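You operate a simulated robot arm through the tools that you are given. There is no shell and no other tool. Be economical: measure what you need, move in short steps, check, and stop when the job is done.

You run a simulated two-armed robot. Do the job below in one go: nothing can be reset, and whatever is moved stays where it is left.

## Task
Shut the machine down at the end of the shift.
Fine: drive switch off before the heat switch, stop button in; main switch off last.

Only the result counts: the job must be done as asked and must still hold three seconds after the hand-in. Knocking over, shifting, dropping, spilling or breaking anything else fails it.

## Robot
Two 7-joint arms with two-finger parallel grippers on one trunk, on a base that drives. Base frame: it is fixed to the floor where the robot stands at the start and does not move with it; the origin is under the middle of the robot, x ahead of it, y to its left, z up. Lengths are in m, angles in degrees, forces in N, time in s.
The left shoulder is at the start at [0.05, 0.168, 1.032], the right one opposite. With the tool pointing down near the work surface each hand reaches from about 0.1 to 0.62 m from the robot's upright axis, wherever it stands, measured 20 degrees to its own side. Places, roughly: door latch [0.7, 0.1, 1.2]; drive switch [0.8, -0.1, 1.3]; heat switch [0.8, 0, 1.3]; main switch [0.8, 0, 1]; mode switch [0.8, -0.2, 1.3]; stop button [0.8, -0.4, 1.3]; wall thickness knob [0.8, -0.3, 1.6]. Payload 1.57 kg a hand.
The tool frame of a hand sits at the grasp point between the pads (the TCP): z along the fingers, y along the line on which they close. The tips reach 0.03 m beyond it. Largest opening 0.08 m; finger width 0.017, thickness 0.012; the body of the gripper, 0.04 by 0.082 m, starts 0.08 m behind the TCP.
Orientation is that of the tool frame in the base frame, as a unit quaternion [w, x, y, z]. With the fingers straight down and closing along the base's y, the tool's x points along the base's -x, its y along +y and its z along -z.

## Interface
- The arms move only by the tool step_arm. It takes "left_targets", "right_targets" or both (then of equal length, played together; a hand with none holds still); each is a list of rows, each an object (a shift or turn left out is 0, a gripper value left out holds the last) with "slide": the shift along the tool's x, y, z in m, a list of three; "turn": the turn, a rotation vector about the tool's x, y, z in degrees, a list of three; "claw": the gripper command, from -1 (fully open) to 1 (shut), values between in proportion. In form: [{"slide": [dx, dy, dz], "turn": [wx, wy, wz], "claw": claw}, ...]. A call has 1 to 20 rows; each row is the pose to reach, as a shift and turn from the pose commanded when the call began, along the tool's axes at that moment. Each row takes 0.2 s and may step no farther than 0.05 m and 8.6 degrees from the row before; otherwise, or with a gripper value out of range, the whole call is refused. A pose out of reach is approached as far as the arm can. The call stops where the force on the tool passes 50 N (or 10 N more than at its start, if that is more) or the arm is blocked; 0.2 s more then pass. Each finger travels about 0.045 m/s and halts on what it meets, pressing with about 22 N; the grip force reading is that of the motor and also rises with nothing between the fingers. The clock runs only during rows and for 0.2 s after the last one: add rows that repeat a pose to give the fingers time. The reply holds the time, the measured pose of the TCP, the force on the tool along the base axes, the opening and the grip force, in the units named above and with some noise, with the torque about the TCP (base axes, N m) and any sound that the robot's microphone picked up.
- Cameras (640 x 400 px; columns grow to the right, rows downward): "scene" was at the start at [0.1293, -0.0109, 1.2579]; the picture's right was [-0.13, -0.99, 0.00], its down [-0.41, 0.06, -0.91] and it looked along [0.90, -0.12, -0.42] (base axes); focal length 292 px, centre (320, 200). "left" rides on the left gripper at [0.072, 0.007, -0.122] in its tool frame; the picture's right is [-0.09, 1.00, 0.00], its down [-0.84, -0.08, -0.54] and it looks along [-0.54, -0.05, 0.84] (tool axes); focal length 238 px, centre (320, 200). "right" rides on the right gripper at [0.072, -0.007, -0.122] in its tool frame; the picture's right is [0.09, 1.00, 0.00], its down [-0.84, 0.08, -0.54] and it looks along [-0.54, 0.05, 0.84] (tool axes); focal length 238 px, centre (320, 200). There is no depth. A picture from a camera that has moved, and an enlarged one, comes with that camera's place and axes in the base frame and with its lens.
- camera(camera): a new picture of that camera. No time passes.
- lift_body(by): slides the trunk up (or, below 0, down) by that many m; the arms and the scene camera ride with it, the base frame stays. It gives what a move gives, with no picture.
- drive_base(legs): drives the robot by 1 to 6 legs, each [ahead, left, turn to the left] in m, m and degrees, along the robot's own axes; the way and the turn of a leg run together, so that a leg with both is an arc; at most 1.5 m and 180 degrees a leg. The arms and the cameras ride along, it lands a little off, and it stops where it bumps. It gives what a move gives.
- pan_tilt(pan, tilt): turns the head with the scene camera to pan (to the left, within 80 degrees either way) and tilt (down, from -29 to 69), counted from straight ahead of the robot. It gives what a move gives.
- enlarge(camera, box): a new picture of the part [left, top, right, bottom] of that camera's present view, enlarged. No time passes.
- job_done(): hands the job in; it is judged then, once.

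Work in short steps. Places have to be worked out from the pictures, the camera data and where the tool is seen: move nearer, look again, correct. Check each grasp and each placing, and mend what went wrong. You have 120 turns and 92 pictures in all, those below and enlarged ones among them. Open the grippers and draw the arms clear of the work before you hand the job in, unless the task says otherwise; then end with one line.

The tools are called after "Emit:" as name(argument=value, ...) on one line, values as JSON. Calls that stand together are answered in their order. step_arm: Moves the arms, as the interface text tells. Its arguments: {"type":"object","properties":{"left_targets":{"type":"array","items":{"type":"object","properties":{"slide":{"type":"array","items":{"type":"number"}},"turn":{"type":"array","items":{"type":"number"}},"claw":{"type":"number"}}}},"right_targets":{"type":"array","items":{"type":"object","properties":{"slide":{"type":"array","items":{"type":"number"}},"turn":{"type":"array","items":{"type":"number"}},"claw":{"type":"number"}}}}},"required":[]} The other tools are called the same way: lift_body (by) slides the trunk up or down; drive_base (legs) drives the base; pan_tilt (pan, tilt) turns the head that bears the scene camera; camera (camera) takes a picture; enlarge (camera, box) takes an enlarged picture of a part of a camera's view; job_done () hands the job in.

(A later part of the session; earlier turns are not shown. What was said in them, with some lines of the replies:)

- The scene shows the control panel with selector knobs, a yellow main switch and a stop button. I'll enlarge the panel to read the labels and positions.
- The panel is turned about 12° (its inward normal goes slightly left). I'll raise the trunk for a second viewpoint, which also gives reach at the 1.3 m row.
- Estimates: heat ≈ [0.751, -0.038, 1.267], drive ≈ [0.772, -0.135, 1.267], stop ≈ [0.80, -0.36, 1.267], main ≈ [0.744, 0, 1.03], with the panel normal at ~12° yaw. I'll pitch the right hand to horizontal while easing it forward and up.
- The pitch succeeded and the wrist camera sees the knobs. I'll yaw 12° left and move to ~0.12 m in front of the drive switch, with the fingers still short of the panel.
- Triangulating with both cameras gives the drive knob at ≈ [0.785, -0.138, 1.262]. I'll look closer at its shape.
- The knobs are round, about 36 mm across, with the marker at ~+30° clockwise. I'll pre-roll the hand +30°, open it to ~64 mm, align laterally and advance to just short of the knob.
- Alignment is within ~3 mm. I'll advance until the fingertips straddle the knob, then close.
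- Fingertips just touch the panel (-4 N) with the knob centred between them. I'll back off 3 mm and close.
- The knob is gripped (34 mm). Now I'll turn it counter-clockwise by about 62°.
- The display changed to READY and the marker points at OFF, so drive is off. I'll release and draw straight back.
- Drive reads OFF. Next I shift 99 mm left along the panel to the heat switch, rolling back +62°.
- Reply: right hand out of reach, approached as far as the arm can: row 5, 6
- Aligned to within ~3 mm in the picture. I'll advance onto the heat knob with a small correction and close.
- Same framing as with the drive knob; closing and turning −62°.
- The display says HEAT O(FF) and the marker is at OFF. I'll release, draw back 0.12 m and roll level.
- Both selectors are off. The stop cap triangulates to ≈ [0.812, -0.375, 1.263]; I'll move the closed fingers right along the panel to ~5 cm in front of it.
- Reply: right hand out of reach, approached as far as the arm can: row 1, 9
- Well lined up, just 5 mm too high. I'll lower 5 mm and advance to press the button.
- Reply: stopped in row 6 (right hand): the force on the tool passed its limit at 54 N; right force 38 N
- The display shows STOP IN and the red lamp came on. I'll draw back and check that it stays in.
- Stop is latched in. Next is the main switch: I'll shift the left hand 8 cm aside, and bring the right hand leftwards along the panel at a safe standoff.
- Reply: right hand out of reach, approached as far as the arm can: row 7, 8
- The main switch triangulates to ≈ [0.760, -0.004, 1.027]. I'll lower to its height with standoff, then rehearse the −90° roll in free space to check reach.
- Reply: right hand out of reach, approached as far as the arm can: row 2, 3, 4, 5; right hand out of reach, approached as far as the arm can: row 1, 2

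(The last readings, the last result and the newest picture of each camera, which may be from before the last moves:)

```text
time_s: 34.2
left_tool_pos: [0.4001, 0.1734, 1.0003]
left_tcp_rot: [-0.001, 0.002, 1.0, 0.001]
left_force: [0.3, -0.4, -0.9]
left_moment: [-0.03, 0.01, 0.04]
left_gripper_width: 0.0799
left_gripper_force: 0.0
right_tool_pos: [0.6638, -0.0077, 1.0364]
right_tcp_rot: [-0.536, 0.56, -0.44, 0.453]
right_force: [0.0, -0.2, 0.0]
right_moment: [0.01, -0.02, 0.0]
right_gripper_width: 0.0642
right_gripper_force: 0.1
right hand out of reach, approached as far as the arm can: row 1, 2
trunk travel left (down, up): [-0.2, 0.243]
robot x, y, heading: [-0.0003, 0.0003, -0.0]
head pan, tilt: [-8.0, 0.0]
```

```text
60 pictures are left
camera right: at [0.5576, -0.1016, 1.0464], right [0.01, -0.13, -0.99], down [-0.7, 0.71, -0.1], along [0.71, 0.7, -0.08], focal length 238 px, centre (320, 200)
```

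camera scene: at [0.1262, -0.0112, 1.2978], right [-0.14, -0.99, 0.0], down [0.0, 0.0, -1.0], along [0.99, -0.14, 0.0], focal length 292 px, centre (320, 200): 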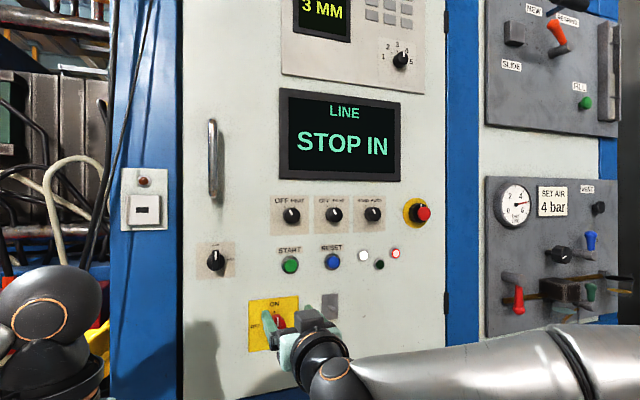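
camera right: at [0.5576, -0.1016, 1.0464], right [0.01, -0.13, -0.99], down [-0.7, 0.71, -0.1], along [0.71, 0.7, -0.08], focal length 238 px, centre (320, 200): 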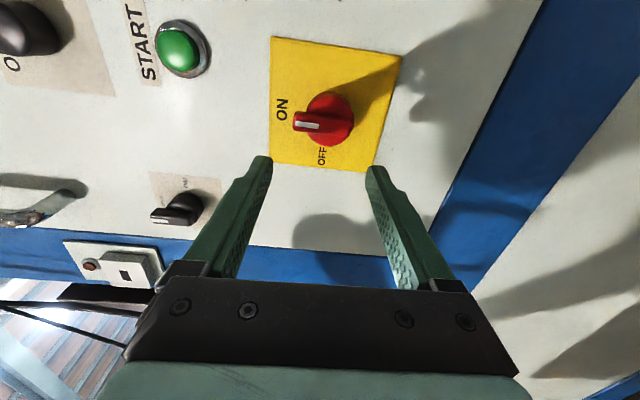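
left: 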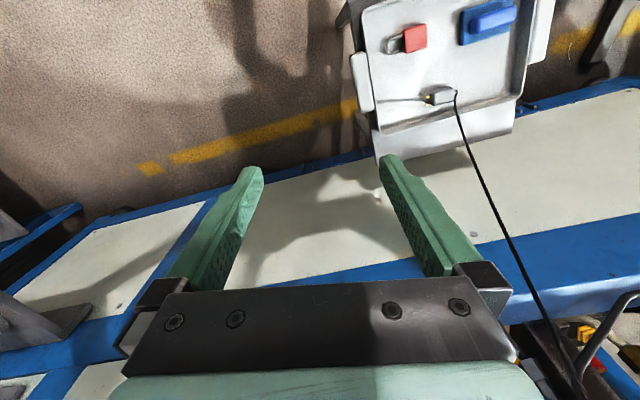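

Rolling to −92° works, but level roll is at a reach limit this close to the robot's midline. I'll strafe the base 0.15 m left (and 0.05 m back for clearance) so the switch sits better for the right arm.

Emit:
drive_base(legs=[[-0.05, 0.0, 0], [0, 0.15, 0]])

Emit:
step_arm(right_targets=[{"turn": [0, 0, 8.5]}, {"turn": [0, 0, 17]}, {"turn": [0, 0, 25.5]}, {"turn": [0, 0, 34]}, {"turn": [0, 0, 42.5]}, {"turn": [0, 0, 51]}, {"turn": [0, 0, 59.5]}, {"turn": [0, 0, 68]}, {"turn": [0, 0, 76.5]}, {"turn": [0, 0, 85]}, {"turn": [0, 0, 92]}, {"turn": [0, 0, 92]}])

Emit:
camera(camera="right")

Emit:
camera(camera="scene")

```text
time_s: 36.7
left_tool_pos: [0.3514, 0.325, 1.0]
left_tcp_rot: [0.0, 0.0, 1.0, 0.0]
left_force: [0.3, 0.3, 0.1]
left_moment: [-0.01, -0.03, -0.02]
left_gripper_width: 0.08
left_gripper_force: 0.1
right_tool_pos: [0.6154, 0.1433, 1.0363]
right_tcp_rot: [-0.537, 0.56, -0.441, 0.452]
right_force: [-0.2, -0.3, 0.1]
right_moment: [0.02, 0.03, 0.0]
right_gripper_width: 0.0639
right_gripper_force: 0.0
trunk travel left (down, up): [-0.2, 0.243]
robot x, y, heading: [-0.0482, 0.1508, -0.2]
head pan, tilt: [-8.0, 0.0]
```

```text
time_s: 39.3
left_tool_pos: [0.3519, 0.3231, 1.0005]
left_tcp_rot: [0.0, 0.001, 1.0, -0.001]
left_force: [-0.1, 0.4, -1.2]
left_moment: [-0.01, 0.03, -0.02]
left_gripper_width: 0.08
left_gripper_force: 0.1
right_tool_pos: [0.6142, 0.143, 1.0362]
right_tcp_rot: [0.7, -0.072, 0.707, 0.072]
right_force: [0.4, -0.1, 0.2]
right_moment: [-0.01, -0.02, 0.01]
right_gripper_width: 0.0636
right_gripper_force: 0.2
trunk travel left (down, up): [-0.2, 0.243]
robot x, y, heading: [-0.051, 0.1507, -0.0]
head pan, tilt: [-8.0, 0.0]
```

```text
59 pictures are left
camera right: at [0.4943, 0.1125, 0.9656], right [-0.2, 0.98, -0.09], down [-0.54, -0.03, 0.84], along [0.82, 0.22, 0.53], focal length 238 px, centre (320, 200)
```

right: 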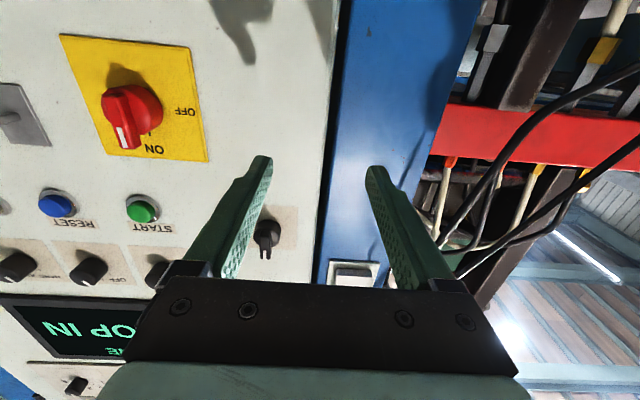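

```text
58 pictures are left
camera scene: at [0.0777, 0.1393, 1.2977], right [-0.14, -0.99, 0.0], down [0.0, 0.0, -1.0], along [0.99, -0.14, 0.0], focal length 292 px, centre (320, 200)
```

scene: 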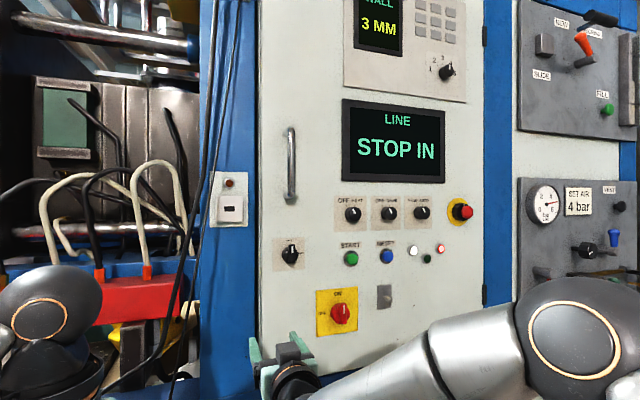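

Level roll is now fully reachable. I'll move to 7 cm in front of the main switch.

Emit:
step_arm(right_targets=[{"slide": [0.005, -0.04, 0]}, {"slide": [0.008, -0.08, 0]}, {"slide": [0.008, -0.12, 0.01]}, {"slide": [0.008, -0.15, 0.025]}, {"slide": [0.008, -0.175, 0.042]}, {"slide": [0.008, -0.175, 0.042]}])

Emit:
camera(camera="right")

Emit:
enlarge(camera="scene", box=[260, 220, 500, 370])

```text
time_s: 40.7
left_tool_pos: [0.3524, 0.3241, 0.9999]
left_tcp_rot: [0.0, 0.0, 1.0, 0.001]
left_force: [0.4, 0.6, -0.5]
left_moment: [0.0, 0.01, -0.03]
left_gripper_width: 0.0799
left_gripper_force: 0.0
right_tool_pos: [0.6109, 0.0924, 1.033]
right_tcp_rot: [0.686, -0.054, 0.724, 0.05]
right_force: [0.2, -0.5, 0.7]
right_moment: [0.03, 0.03, 0.01]
right_gripper_width: 0.0641
right_gripper_force: 0.1
right hand out of reach, approached as far as the arm can: row 1, 2, 3, 4, 5, 6
trunk travel left (down, up): [-0.2, 0.243]
robot x, y, heading: [-0.0515, 0.1487, 0.1]
head pan, tilt: [-8.0, 0.0]
```

```text
57 pictures are left
camera right: at [0.4872, 0.0681, 0.9667], right [-0.15, 0.98, -0.09], down [-0.5, 0.01, 0.87], along [0.85, 0.18, 0.49], focal length 238 px, centre (320, 200)
```

right: 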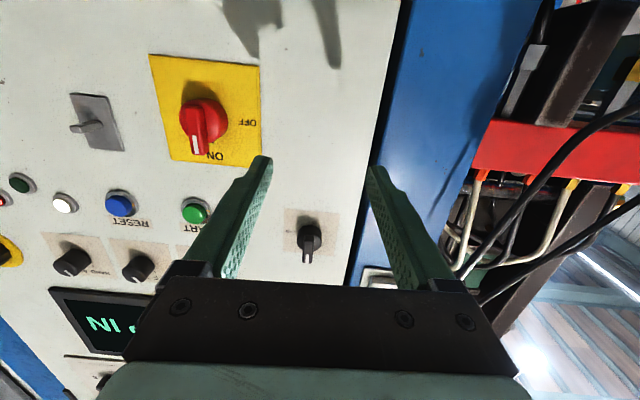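

```text
2.67 times, centred on (380, 295) of scene
camera zoom: at [0.0777, 0.1393, 1.2977], right [-0.14, -0.99, 0.0], down [0.0, 0.0, -1.0], along [0.99, -0.14, 0.0], focal length 780 px, centre (160, -53)
```

zoom: 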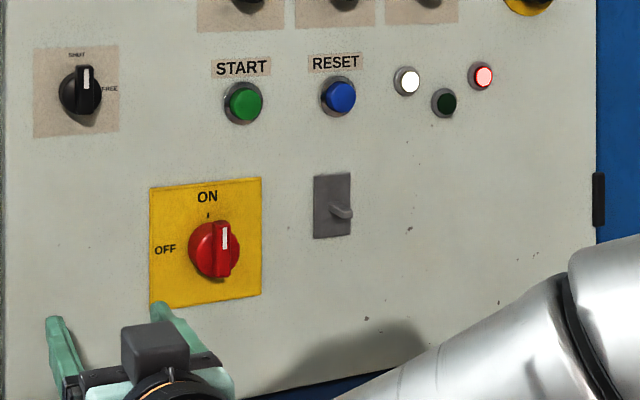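

The arm is in a poor configuration here: its low, close pose hits limits. Lowering the trunk 0.1 m replicates the relative geometry that worked for the drive knob; I'll do that, then raise the hand while moving right.

Emit:
lift_body(by=-0.1)

Emit:
step_arm(right_targets=[{"slide": [-0.03, -0.02, 0]}, {"slide": [-0.06, -0.04, 0]}, {"slide": [-0.09, -0.06, 0]}, {"slide": [-0.09, -0.09, 0]}, {"slide": [-0.09, -0.12, 0]}, {"slide": [-0.09, -0.12, 0]}])

Emit:
camera(camera="scene")

```text
time_s: 42.0
left_tool_pos: [0.3515, 0.3237, 0.8997]
left_tcp_rot: [0.0, 0.0, 1.0, -0.001]
left_force: [0.3, -0.3, -0.6]
left_moment: [0.0, -0.01, -0.01]
left_gripper_width: 0.08
left_gripper_force: 0.0
right_tool_pos: [0.6108, 0.0925, 0.9336]
right_tcp_rot: [0.686, -0.055, 0.724, 0.05]
right_force: [0.0, -1.4, -0.7]
right_moment: [0.01, -0.01, 0.04]
right_gripper_width: 0.0642
right_gripper_force: 0.1
trunk travel left (down, up): [-0.1, 0.343]
robot x, y, heading: [-0.0463, 0.1485, -0.2]
head pan, tilt: [-8.0, 0.0]
```

```text
time_s: 43.4
left_tool_pos: [0.3513, 0.3238, 0.8999]
left_tcp_rot: [0.0, 0.001, 1.0, 0.0]
left_force: [0.0, -0.2, 0.1]
left_moment: [0.01, 0.01, 0.01]
left_gripper_width: 0.0801
left_gripper_force: 0.2
right_tool_pos: [0.6364, -0.0248, 1.0249]
right_tcp_rot: [0.686, -0.055, 0.724, 0.05]
right_force: [-0.3, -0.2, 0.6]
right_moment: [0.0, 0.01, 0.02]
right_gripper_width: 0.0639
right_gripper_force: 0.0
trunk travel left (down, up): [-0.1, 0.343]
robot x, y, heading: [-0.0487, 0.15, -0.0]
head pan, tilt: [-8.0, 0.0]
```

```text
55 pictures are left
camera scene: at [0.0777, 0.1392, 1.1977], right [-0.14, -0.99, 0.0], down [0.0, 0.0, -1.0], along [0.99, -0.14, 0.0], focal length 292 px, centre (320, 200)
```

scene: 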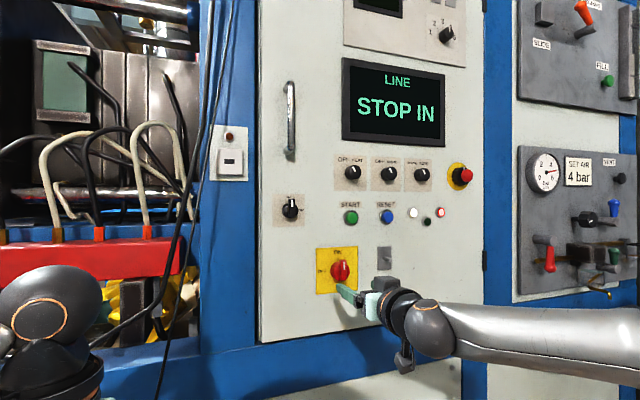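

Reachable now, but the tool tilted to about 8.5° yaw and 3° down. I'll correct it (yaw −3.5 about x, −3.1 about y) while advancing to 6 cm standoff.

Emit:
step_arm(right_targets=[{"slide": [-0.002, -0.001, 0.02], "turn": [-1.7, -1.5, 0]}, {"slide": [-0.005, -0.0024, 0.04], "turn": [-3.5, -3.1, 0]}, {"slide": [-0.005, -0.0024, 0.06], "turn": [-3.5, -3.1, 0]}, {"slide": [-0.005, -0.0024, 0.06], "turn": [-3.5, -3.1, 0]}])

Emit:
camera(camera="right")

```text
time_s: 44.4
left_tool_pos: [0.352, 0.3248, 0.9006]
left_tcp_rot: [0.0, 0.0, 1.0, 0.0]
left_force: [-0.4, 0.5, 0.0]
left_moment: [0.06, 0.01, 0.02]
left_gripper_width: 0.0797
left_gripper_force: 0.0
right_tool_pos: [0.695, -0.0175, 1.0256]
right_tcp_rot: [0.703, -0.073, 0.704, 0.073]
right_force: [-0.1, 0.4, -0.1]
right_moment: [0.02, -0.02, 0.0]
right_gripper_width: 0.0641
right_gripper_force: 0.1
trunk travel left (down, up): [-0.1, 0.343]
robot x, y, heading: [-0.0489, 0.1508, -0.2]
head pan, tilt: [-8.0, 0.0]
```

```text
54 pictures are left
camera right: at [0.5767, -0.0492, 0.9533], right [-0.21, 0.97, -0.09], down [-0.55, -0.04, 0.84], along [0.81, 0.22, 0.54], focal length 238 px, centre (320, 200)
```

right: 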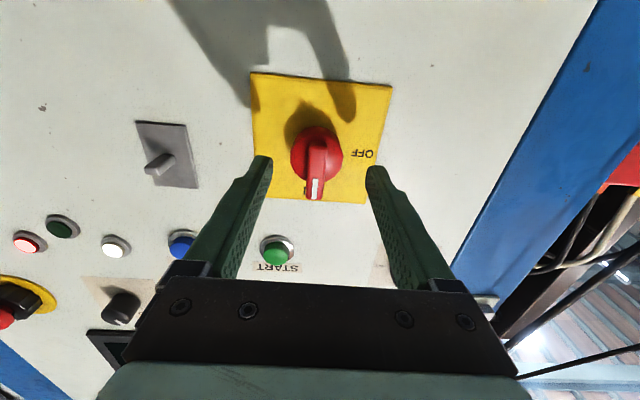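

Centred on the bar laterally. I'll enlarge to judge how the bar sits on the dial.

Emit:
enlarge(camera="right", box=[250, 80, 400, 220])

Emit:
enlarge(camera="scene", box=[300, 230, 400, 305])

```text
2.86 times, centred on (325, 150) of right
camera zoom: at [0.5767, -0.0492, 0.9533], right [-0.21, 0.97, -0.09], down [-0.55, -0.04, 0.84], along [0.81, 0.22, 0.54], focal length 681 px, centre (306, 343)
```

zoom: 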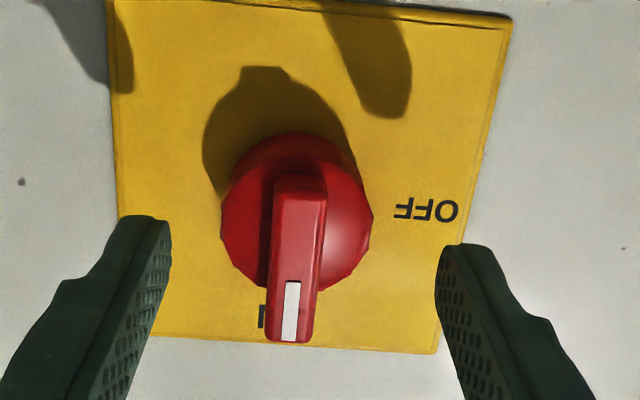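

```text
5.33 times, centred on (350, 268) of scene
camera zoom: at [0.0777, 0.1393, 1.1977], right [-0.14, -0.99, 0.0], down [0.0, 0.0, -1.0], along [0.99, -0.14, 0.0], focal length 1560 px, centre (160, -160)
```

zoom: 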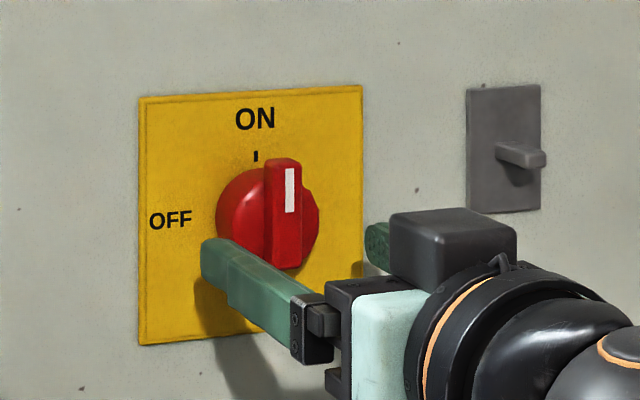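

The bar is ~15 mm wide with its front at ≈ [0.741, -0.009, 1.034], standing proud of the dial. I'll raise 7 mm, advance 30 mm and close on the bar.

Emit:
step_arm(right_targets=[{"slide": [-0.007, -0.001, 0.01]}, {"slide": [-0.007, -0.001, 0.02]}, {"slide": [-0.007, -0.001, 0.03]}, {"slide": [-0.007, -0.001, 0.03], "claw": 1}, {"slide": [-0.007, -0.001, 0.03]}, {"slide": [-0.007, -0.001, 0.03]}, {"slide": [-0.007, -0.001, 0.03]}, {"slide": [-0.007, -0.001, 0.03]}])

Emit:
camera(camera="right")

Emit:
enlarge(camera="scene", box=[300, 230, 400, 305])

```text
time_s: 46.2
left_tool_pos: [0.3517, 0.324, 0.9011]
left_tcp_rot: [0.001, 0.001, 1.0, 0.001]
left_force: [-0.3, 0.2, -0.4]
left_moment: [-0.06, 0.0, -0.01]
left_gripper_width: 0.0798
left_gripper_force: 0.0
right_tool_pos: [0.7237, -0.0143, 1.0333]
right_tcp_rot: [0.703, -0.072, 0.704, 0.072]
right_force: [2.9, -4.2, 1.0]
right_moment: [0.03, -0.05, -0.31]
right_gripper_width: 0.0414
right_gripper_force: 44.8
trunk travel left (down, up): [-0.1, 0.343]
robot x, y, heading: [-0.0499, 0.1505, 0.1]
head pan, tilt: [-8.0, 0.0]
```

```text
51 pictures are left
camera right: at [0.6048, -0.045, 0.9601], right [-0.2, 0.97, -0.09], down [-0.55, -0.04, 0.84], along [0.81, 0.22, 0.54], focal length 238 px, centre (320, 200)
```

right: 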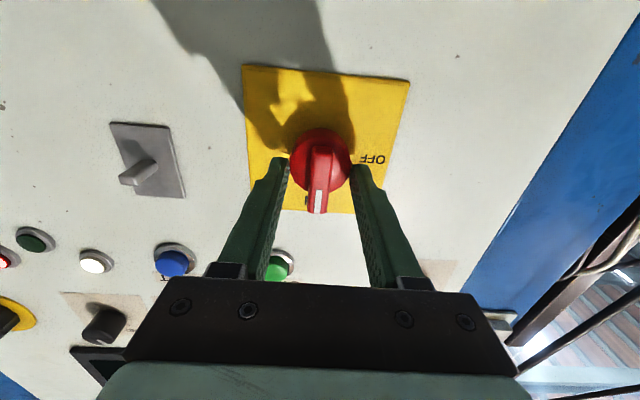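

```text
5.33 times, centred on (350, 268) of scene
camera zoom: at [0.0777, 0.1388, 1.1977], right [-0.14, -0.99, 0.0], down [0.0, 0.0, -1.0], along [0.99, -0.14, 0.0], focal length 1560 px, centre (160, -160)
```

zoom: 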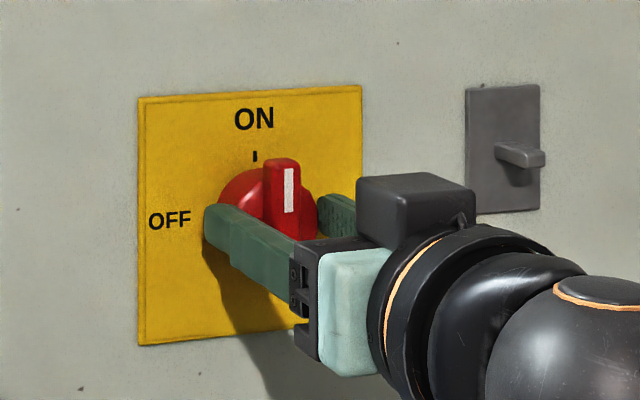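

It closed on the 41 mm dial rather than the bar. I'll open, back off 9 mm and close again to catch the bar.

Emit:
step_arm(right_targets=[{"claw": -0.4}, {}, {"slide": [0, 0, -0.009]}, {"slide": [0, 0, -0.009], "claw": 1}, {"slide": [0, 0, -0.009]}, {"slide": [0, 0, -0.009]}, {"slide": [0, 0, -0.009]}, {"slide": [0, 0, -0.009]}])

Emit:
enlarge(camera="right", box=[220, 80, 420, 230])

Emit:
enlarge(camera="scene", box=[300, 230, 400, 305])

```text
time_s: 48.0
left_tool_pos: [0.3522, 0.3239, 0.9001]
left_tcp_rot: [0.0, 0.001, 1.0, 0.0]
left_force: [-0.7, 0.2, -0.4]
left_moment: [0.0, 0.04, -0.04]
left_gripper_width: 0.0803
left_gripper_force: 0.2
right_tool_pos: [0.7143, -0.016, 1.033]
right_tcp_rot: [0.702, -0.073, 0.704, 0.072]
right_force: [0.8, -2.6, 0.8]
right_moment: [-0.01, -0.01, -0.37]
right_gripper_width: 0.0139
right_gripper_force: 30.2
trunk travel left (down, up): [-0.1, 0.343]
robot x, y, heading: [-0.0492, 0.1498, 0.1]
head pan, tilt: [-8.0, 0.0]
```

```text
2.67 times, centred on (320, 155) of right
camera zoom: at [0.5963, -0.0467, 0.9591], right [-0.2, 0.97, -0.09], down [-0.55, -0.04, 0.84], along [0.81, 0.22, 0.54], focal length 636 px, centre (320, 320)
```

zoom: 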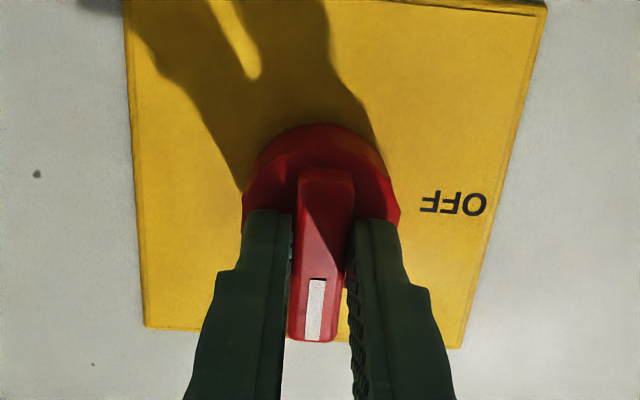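

```text
5.33 times, centred on (350, 268) of scene
camera zoom: at [0.0778, 0.139, 1.1977], right [-0.14, -0.99, 0.0], down [0.0, 0.0, -1.0], along [0.99, -0.14, 0.0], focal length 1560 px, centre (160, -160)
```

zoom: 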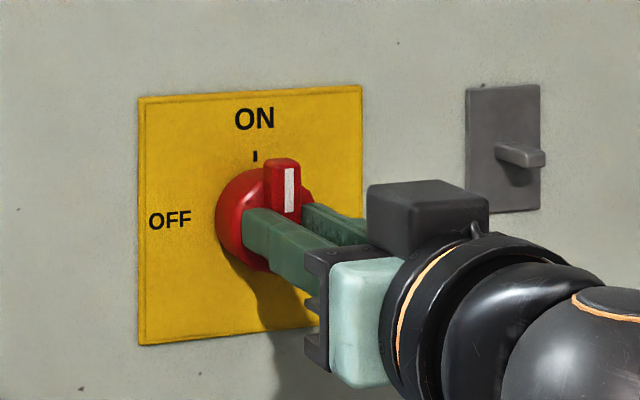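

The bar is gripped (14 mm), a few mm below the pivot. I'll turn −90° counter-clockwise with a slight compensating shift.

Emit:
step_arm(right_targets=[{"turn": [0, 0, -7]}, {"slide": [0, -0.0005, 0], "turn": [0, 0, -14]}, {"slide": [-0.0003, -0.001, 0], "turn": [0, 0, -21]}, {"slide": [-0.0005, -0.0015, 0], "turn": [0, 0, -28]}, {"slide": [-0.0007, -0.002, 0], "turn": [0, 0, -35]}, {"slide": [-0.001, -0.002, 0], "turn": [0, 0, -42]}, {"slide": [-0.001, -0.0023, 0], "turn": [0, 0, -49]}, {"slide": [-0.0015, -0.0025, 0], "turn": [0, 0, -56]}, {"slide": [-0.002, -0.003, 0], "turn": [0, 0, -63]}, {"slide": [-0.002, -0.003, 0], "turn": [0, 0, -70]}, {"slide": [-0.0025, -0.003, 0], "turn": [0, 0, -77]}, {"slide": [-0.003, -0.003, 0], "turn": [0, 0, -84]}, {"slide": [-0.003, -0.003, 0], "turn": [0, 0, -91]}, {"slide": [-0.003, -0.003, 0], "turn": [0, 0, -91]}])

Emit:
camera(camera="scene")

Emit:
camera(camera="right")

```text
time_s: 51.0
left_tool_pos: [0.3525, 0.3243, 0.8987]
left_tcp_rot: [-0.001, 0.0, 1.0, -0.001]
left_force: [0.4, -0.1, 0.6]
left_moment: [0.02, 0.01, -0.02]
left_gripper_width: 0.0802
left_gripper_force: 0.1
right_tool_pos: [0.7152, -0.0137, 1.0305]
right_tcp_rot: [-0.545, 0.557, -0.44, 0.446]
right_force: [-7.2, 11.1, -18.0]
right_moment: [0.57, 0.3, -0.14]
right_gripper_width: 0.0138
right_gripper_force: 30.4
trunk travel left (down, up): [-0.1, 0.343]
robot x, y, heading: [-0.0485, 0.1492, 0.1]
head pan, tilt: [-8.0, 0.0]
```

```text
47 pictures are left
camera scene: at [0.0789, 0.1401, 1.1975], right [-0.14, -0.99, 0.0], down [0.0, 0.0, -1.0], along [0.99, -0.14, 0.0], focal length 292 px, centre (320, 200)
```

scene: 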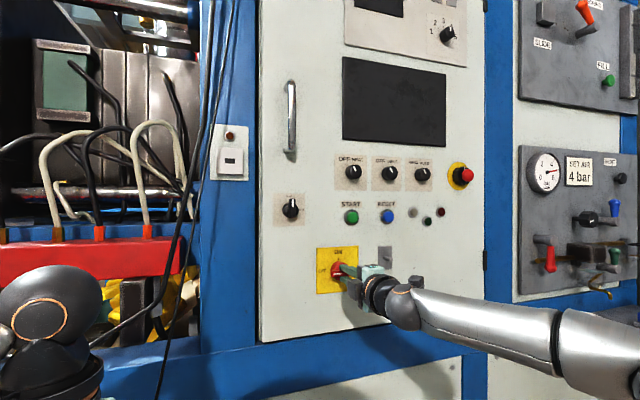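

```text
46 pictures are left
camera right: at [0.6108, -0.1098, 1.0382], right [0.02, -0.11, -0.99], down [-0.71, 0.7, -0.09], along [0.7, 0.71, -0.07], focal length 238 px, centre (320, 200)
```

right: 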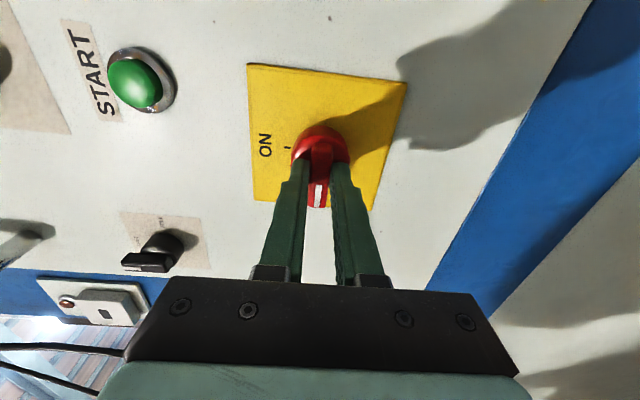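

The display and lamps are dark: main is off. I'll relieve the small side load, open and retract straight back.

Emit:
step_arm(right_targets=[{"slide": [-0.002, 0.003, 0]}, {"slide": [-0.002, 0.003, 0], "claw": -0.5}, {"slide": [-0.002, 0.003, 0]}, {"slide": [-0.002, 0.003, 0]}, {"slide": [-0.002, 0.003, -0.02]}, {"slide": [-0.002, 0.003, -0.06]}, {"slide": [-0.002, 0.003, -0.1]}, {"slide": [-0.002, 0.003, -0.14]}, {"slide": [-0.002, 0.003, -0.14]}])

Emit:
camera(camera="right")

Emit:
enlarge(camera="scene", box=[250, 130, 490, 310])

```text
time_s: 53.0
left_tool_pos: [0.3514, 0.325, 0.9001]
left_tcp_rot: [0.0, 0.0, 1.0, 0.0]
left_force: [-0.2, 0.5, 1.0]
left_moment: [0.01, 0.01, 0.01]
left_gripper_width: 0.0802
left_gripper_force: 0.1
right_tool_pos: [0.5754, -0.045, 1.03]
right_tcp_rot: [-0.546, 0.554, -0.44, 0.449]
right_force: [1.3, 0.1, 0.3]
right_moment: [0.01, -0.01, -0.01]
right_gripper_width: 0.0599
right_gripper_force: 0.1
trunk travel left (down, up): [-0.1, 0.343]
robot x, y, heading: [-0.0504, 0.1512, -0.0]
head pan, tilt: [-8.0, 0.0]
```

```text
45 pictures are left
camera right: at [0.4703, -0.1398, 1.0376], right [0.02, -0.11, -0.99], down [-0.7, 0.7, -0.09], along [0.71, 0.7, -0.06], focal length 238 px, centre (320, 200)
```

right: 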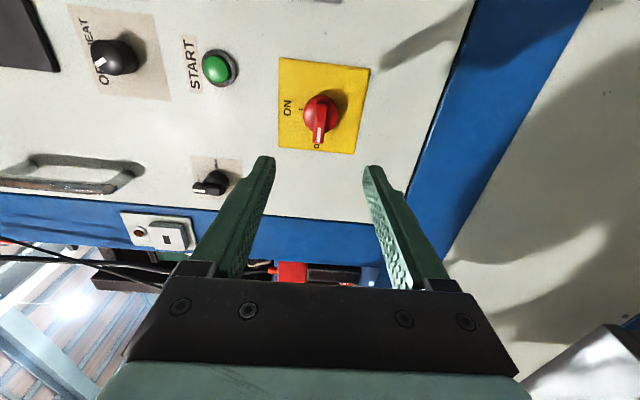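

```text
2.22 times, centred on (370, 220) of scene
camera zoom: at [0.0776, 0.1392, 1.1977], right [-0.14, -0.99, 0.0], down [0.0, 0.0, -1.0], along [0.99, -0.14, 0.0], focal length 650 px, centre (209, 156)
```

zoom: 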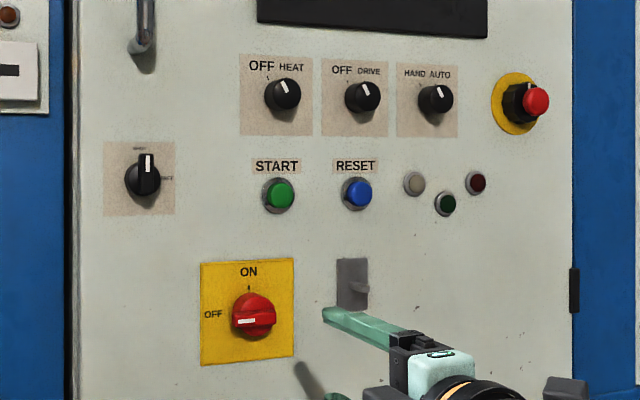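

All switches are where they should be: heat and drive on OFF, stop in, main OFF, panel dark. I'll open the gripper fully and back off a little more.

Emit:
step_arm(right_targets=[{"slide": [0, 0, -0.03], "claw": -1}, {"slide": [0, 0, -0.05]}, {"slide": [0, 0, -0.05]}])

Emit:
job_done()

```text
time_s: 53.8
left_tool_pos: [0.3513, 0.3248, 0.8993]
left_tcp_rot: [0.0, 0.001, 1.0, 0.0]
left_force: [0.7, 0.0, -0.2]
left_moment: [0.0, -0.05, -0.02]
left_gripper_width: 0.0801
left_gripper_force: 0.1
right_tool_pos: [0.5288, -0.0562, 1.0313]
right_tcp_rot: [-0.545, 0.554, -0.441, 0.449]
right_force: [0.4, -0.2, -0.1]
right_moment: [0.01, -0.02, -0.02]
right_gripper_width: 0.08
right_gripper_force: 0.1
trunk travel left (down, up): [-0.1, 0.343]
robot x, y, heading: [-0.0499, 0.1482, 0.1]
head pan, tilt: [-8.0, 0.0]
```

```text
The job is handed in.
```

The machine is shut down: drive switch off first, then heat switch off, stop button pressed in, and main switch off last, with the panel now dark and both arms clear.
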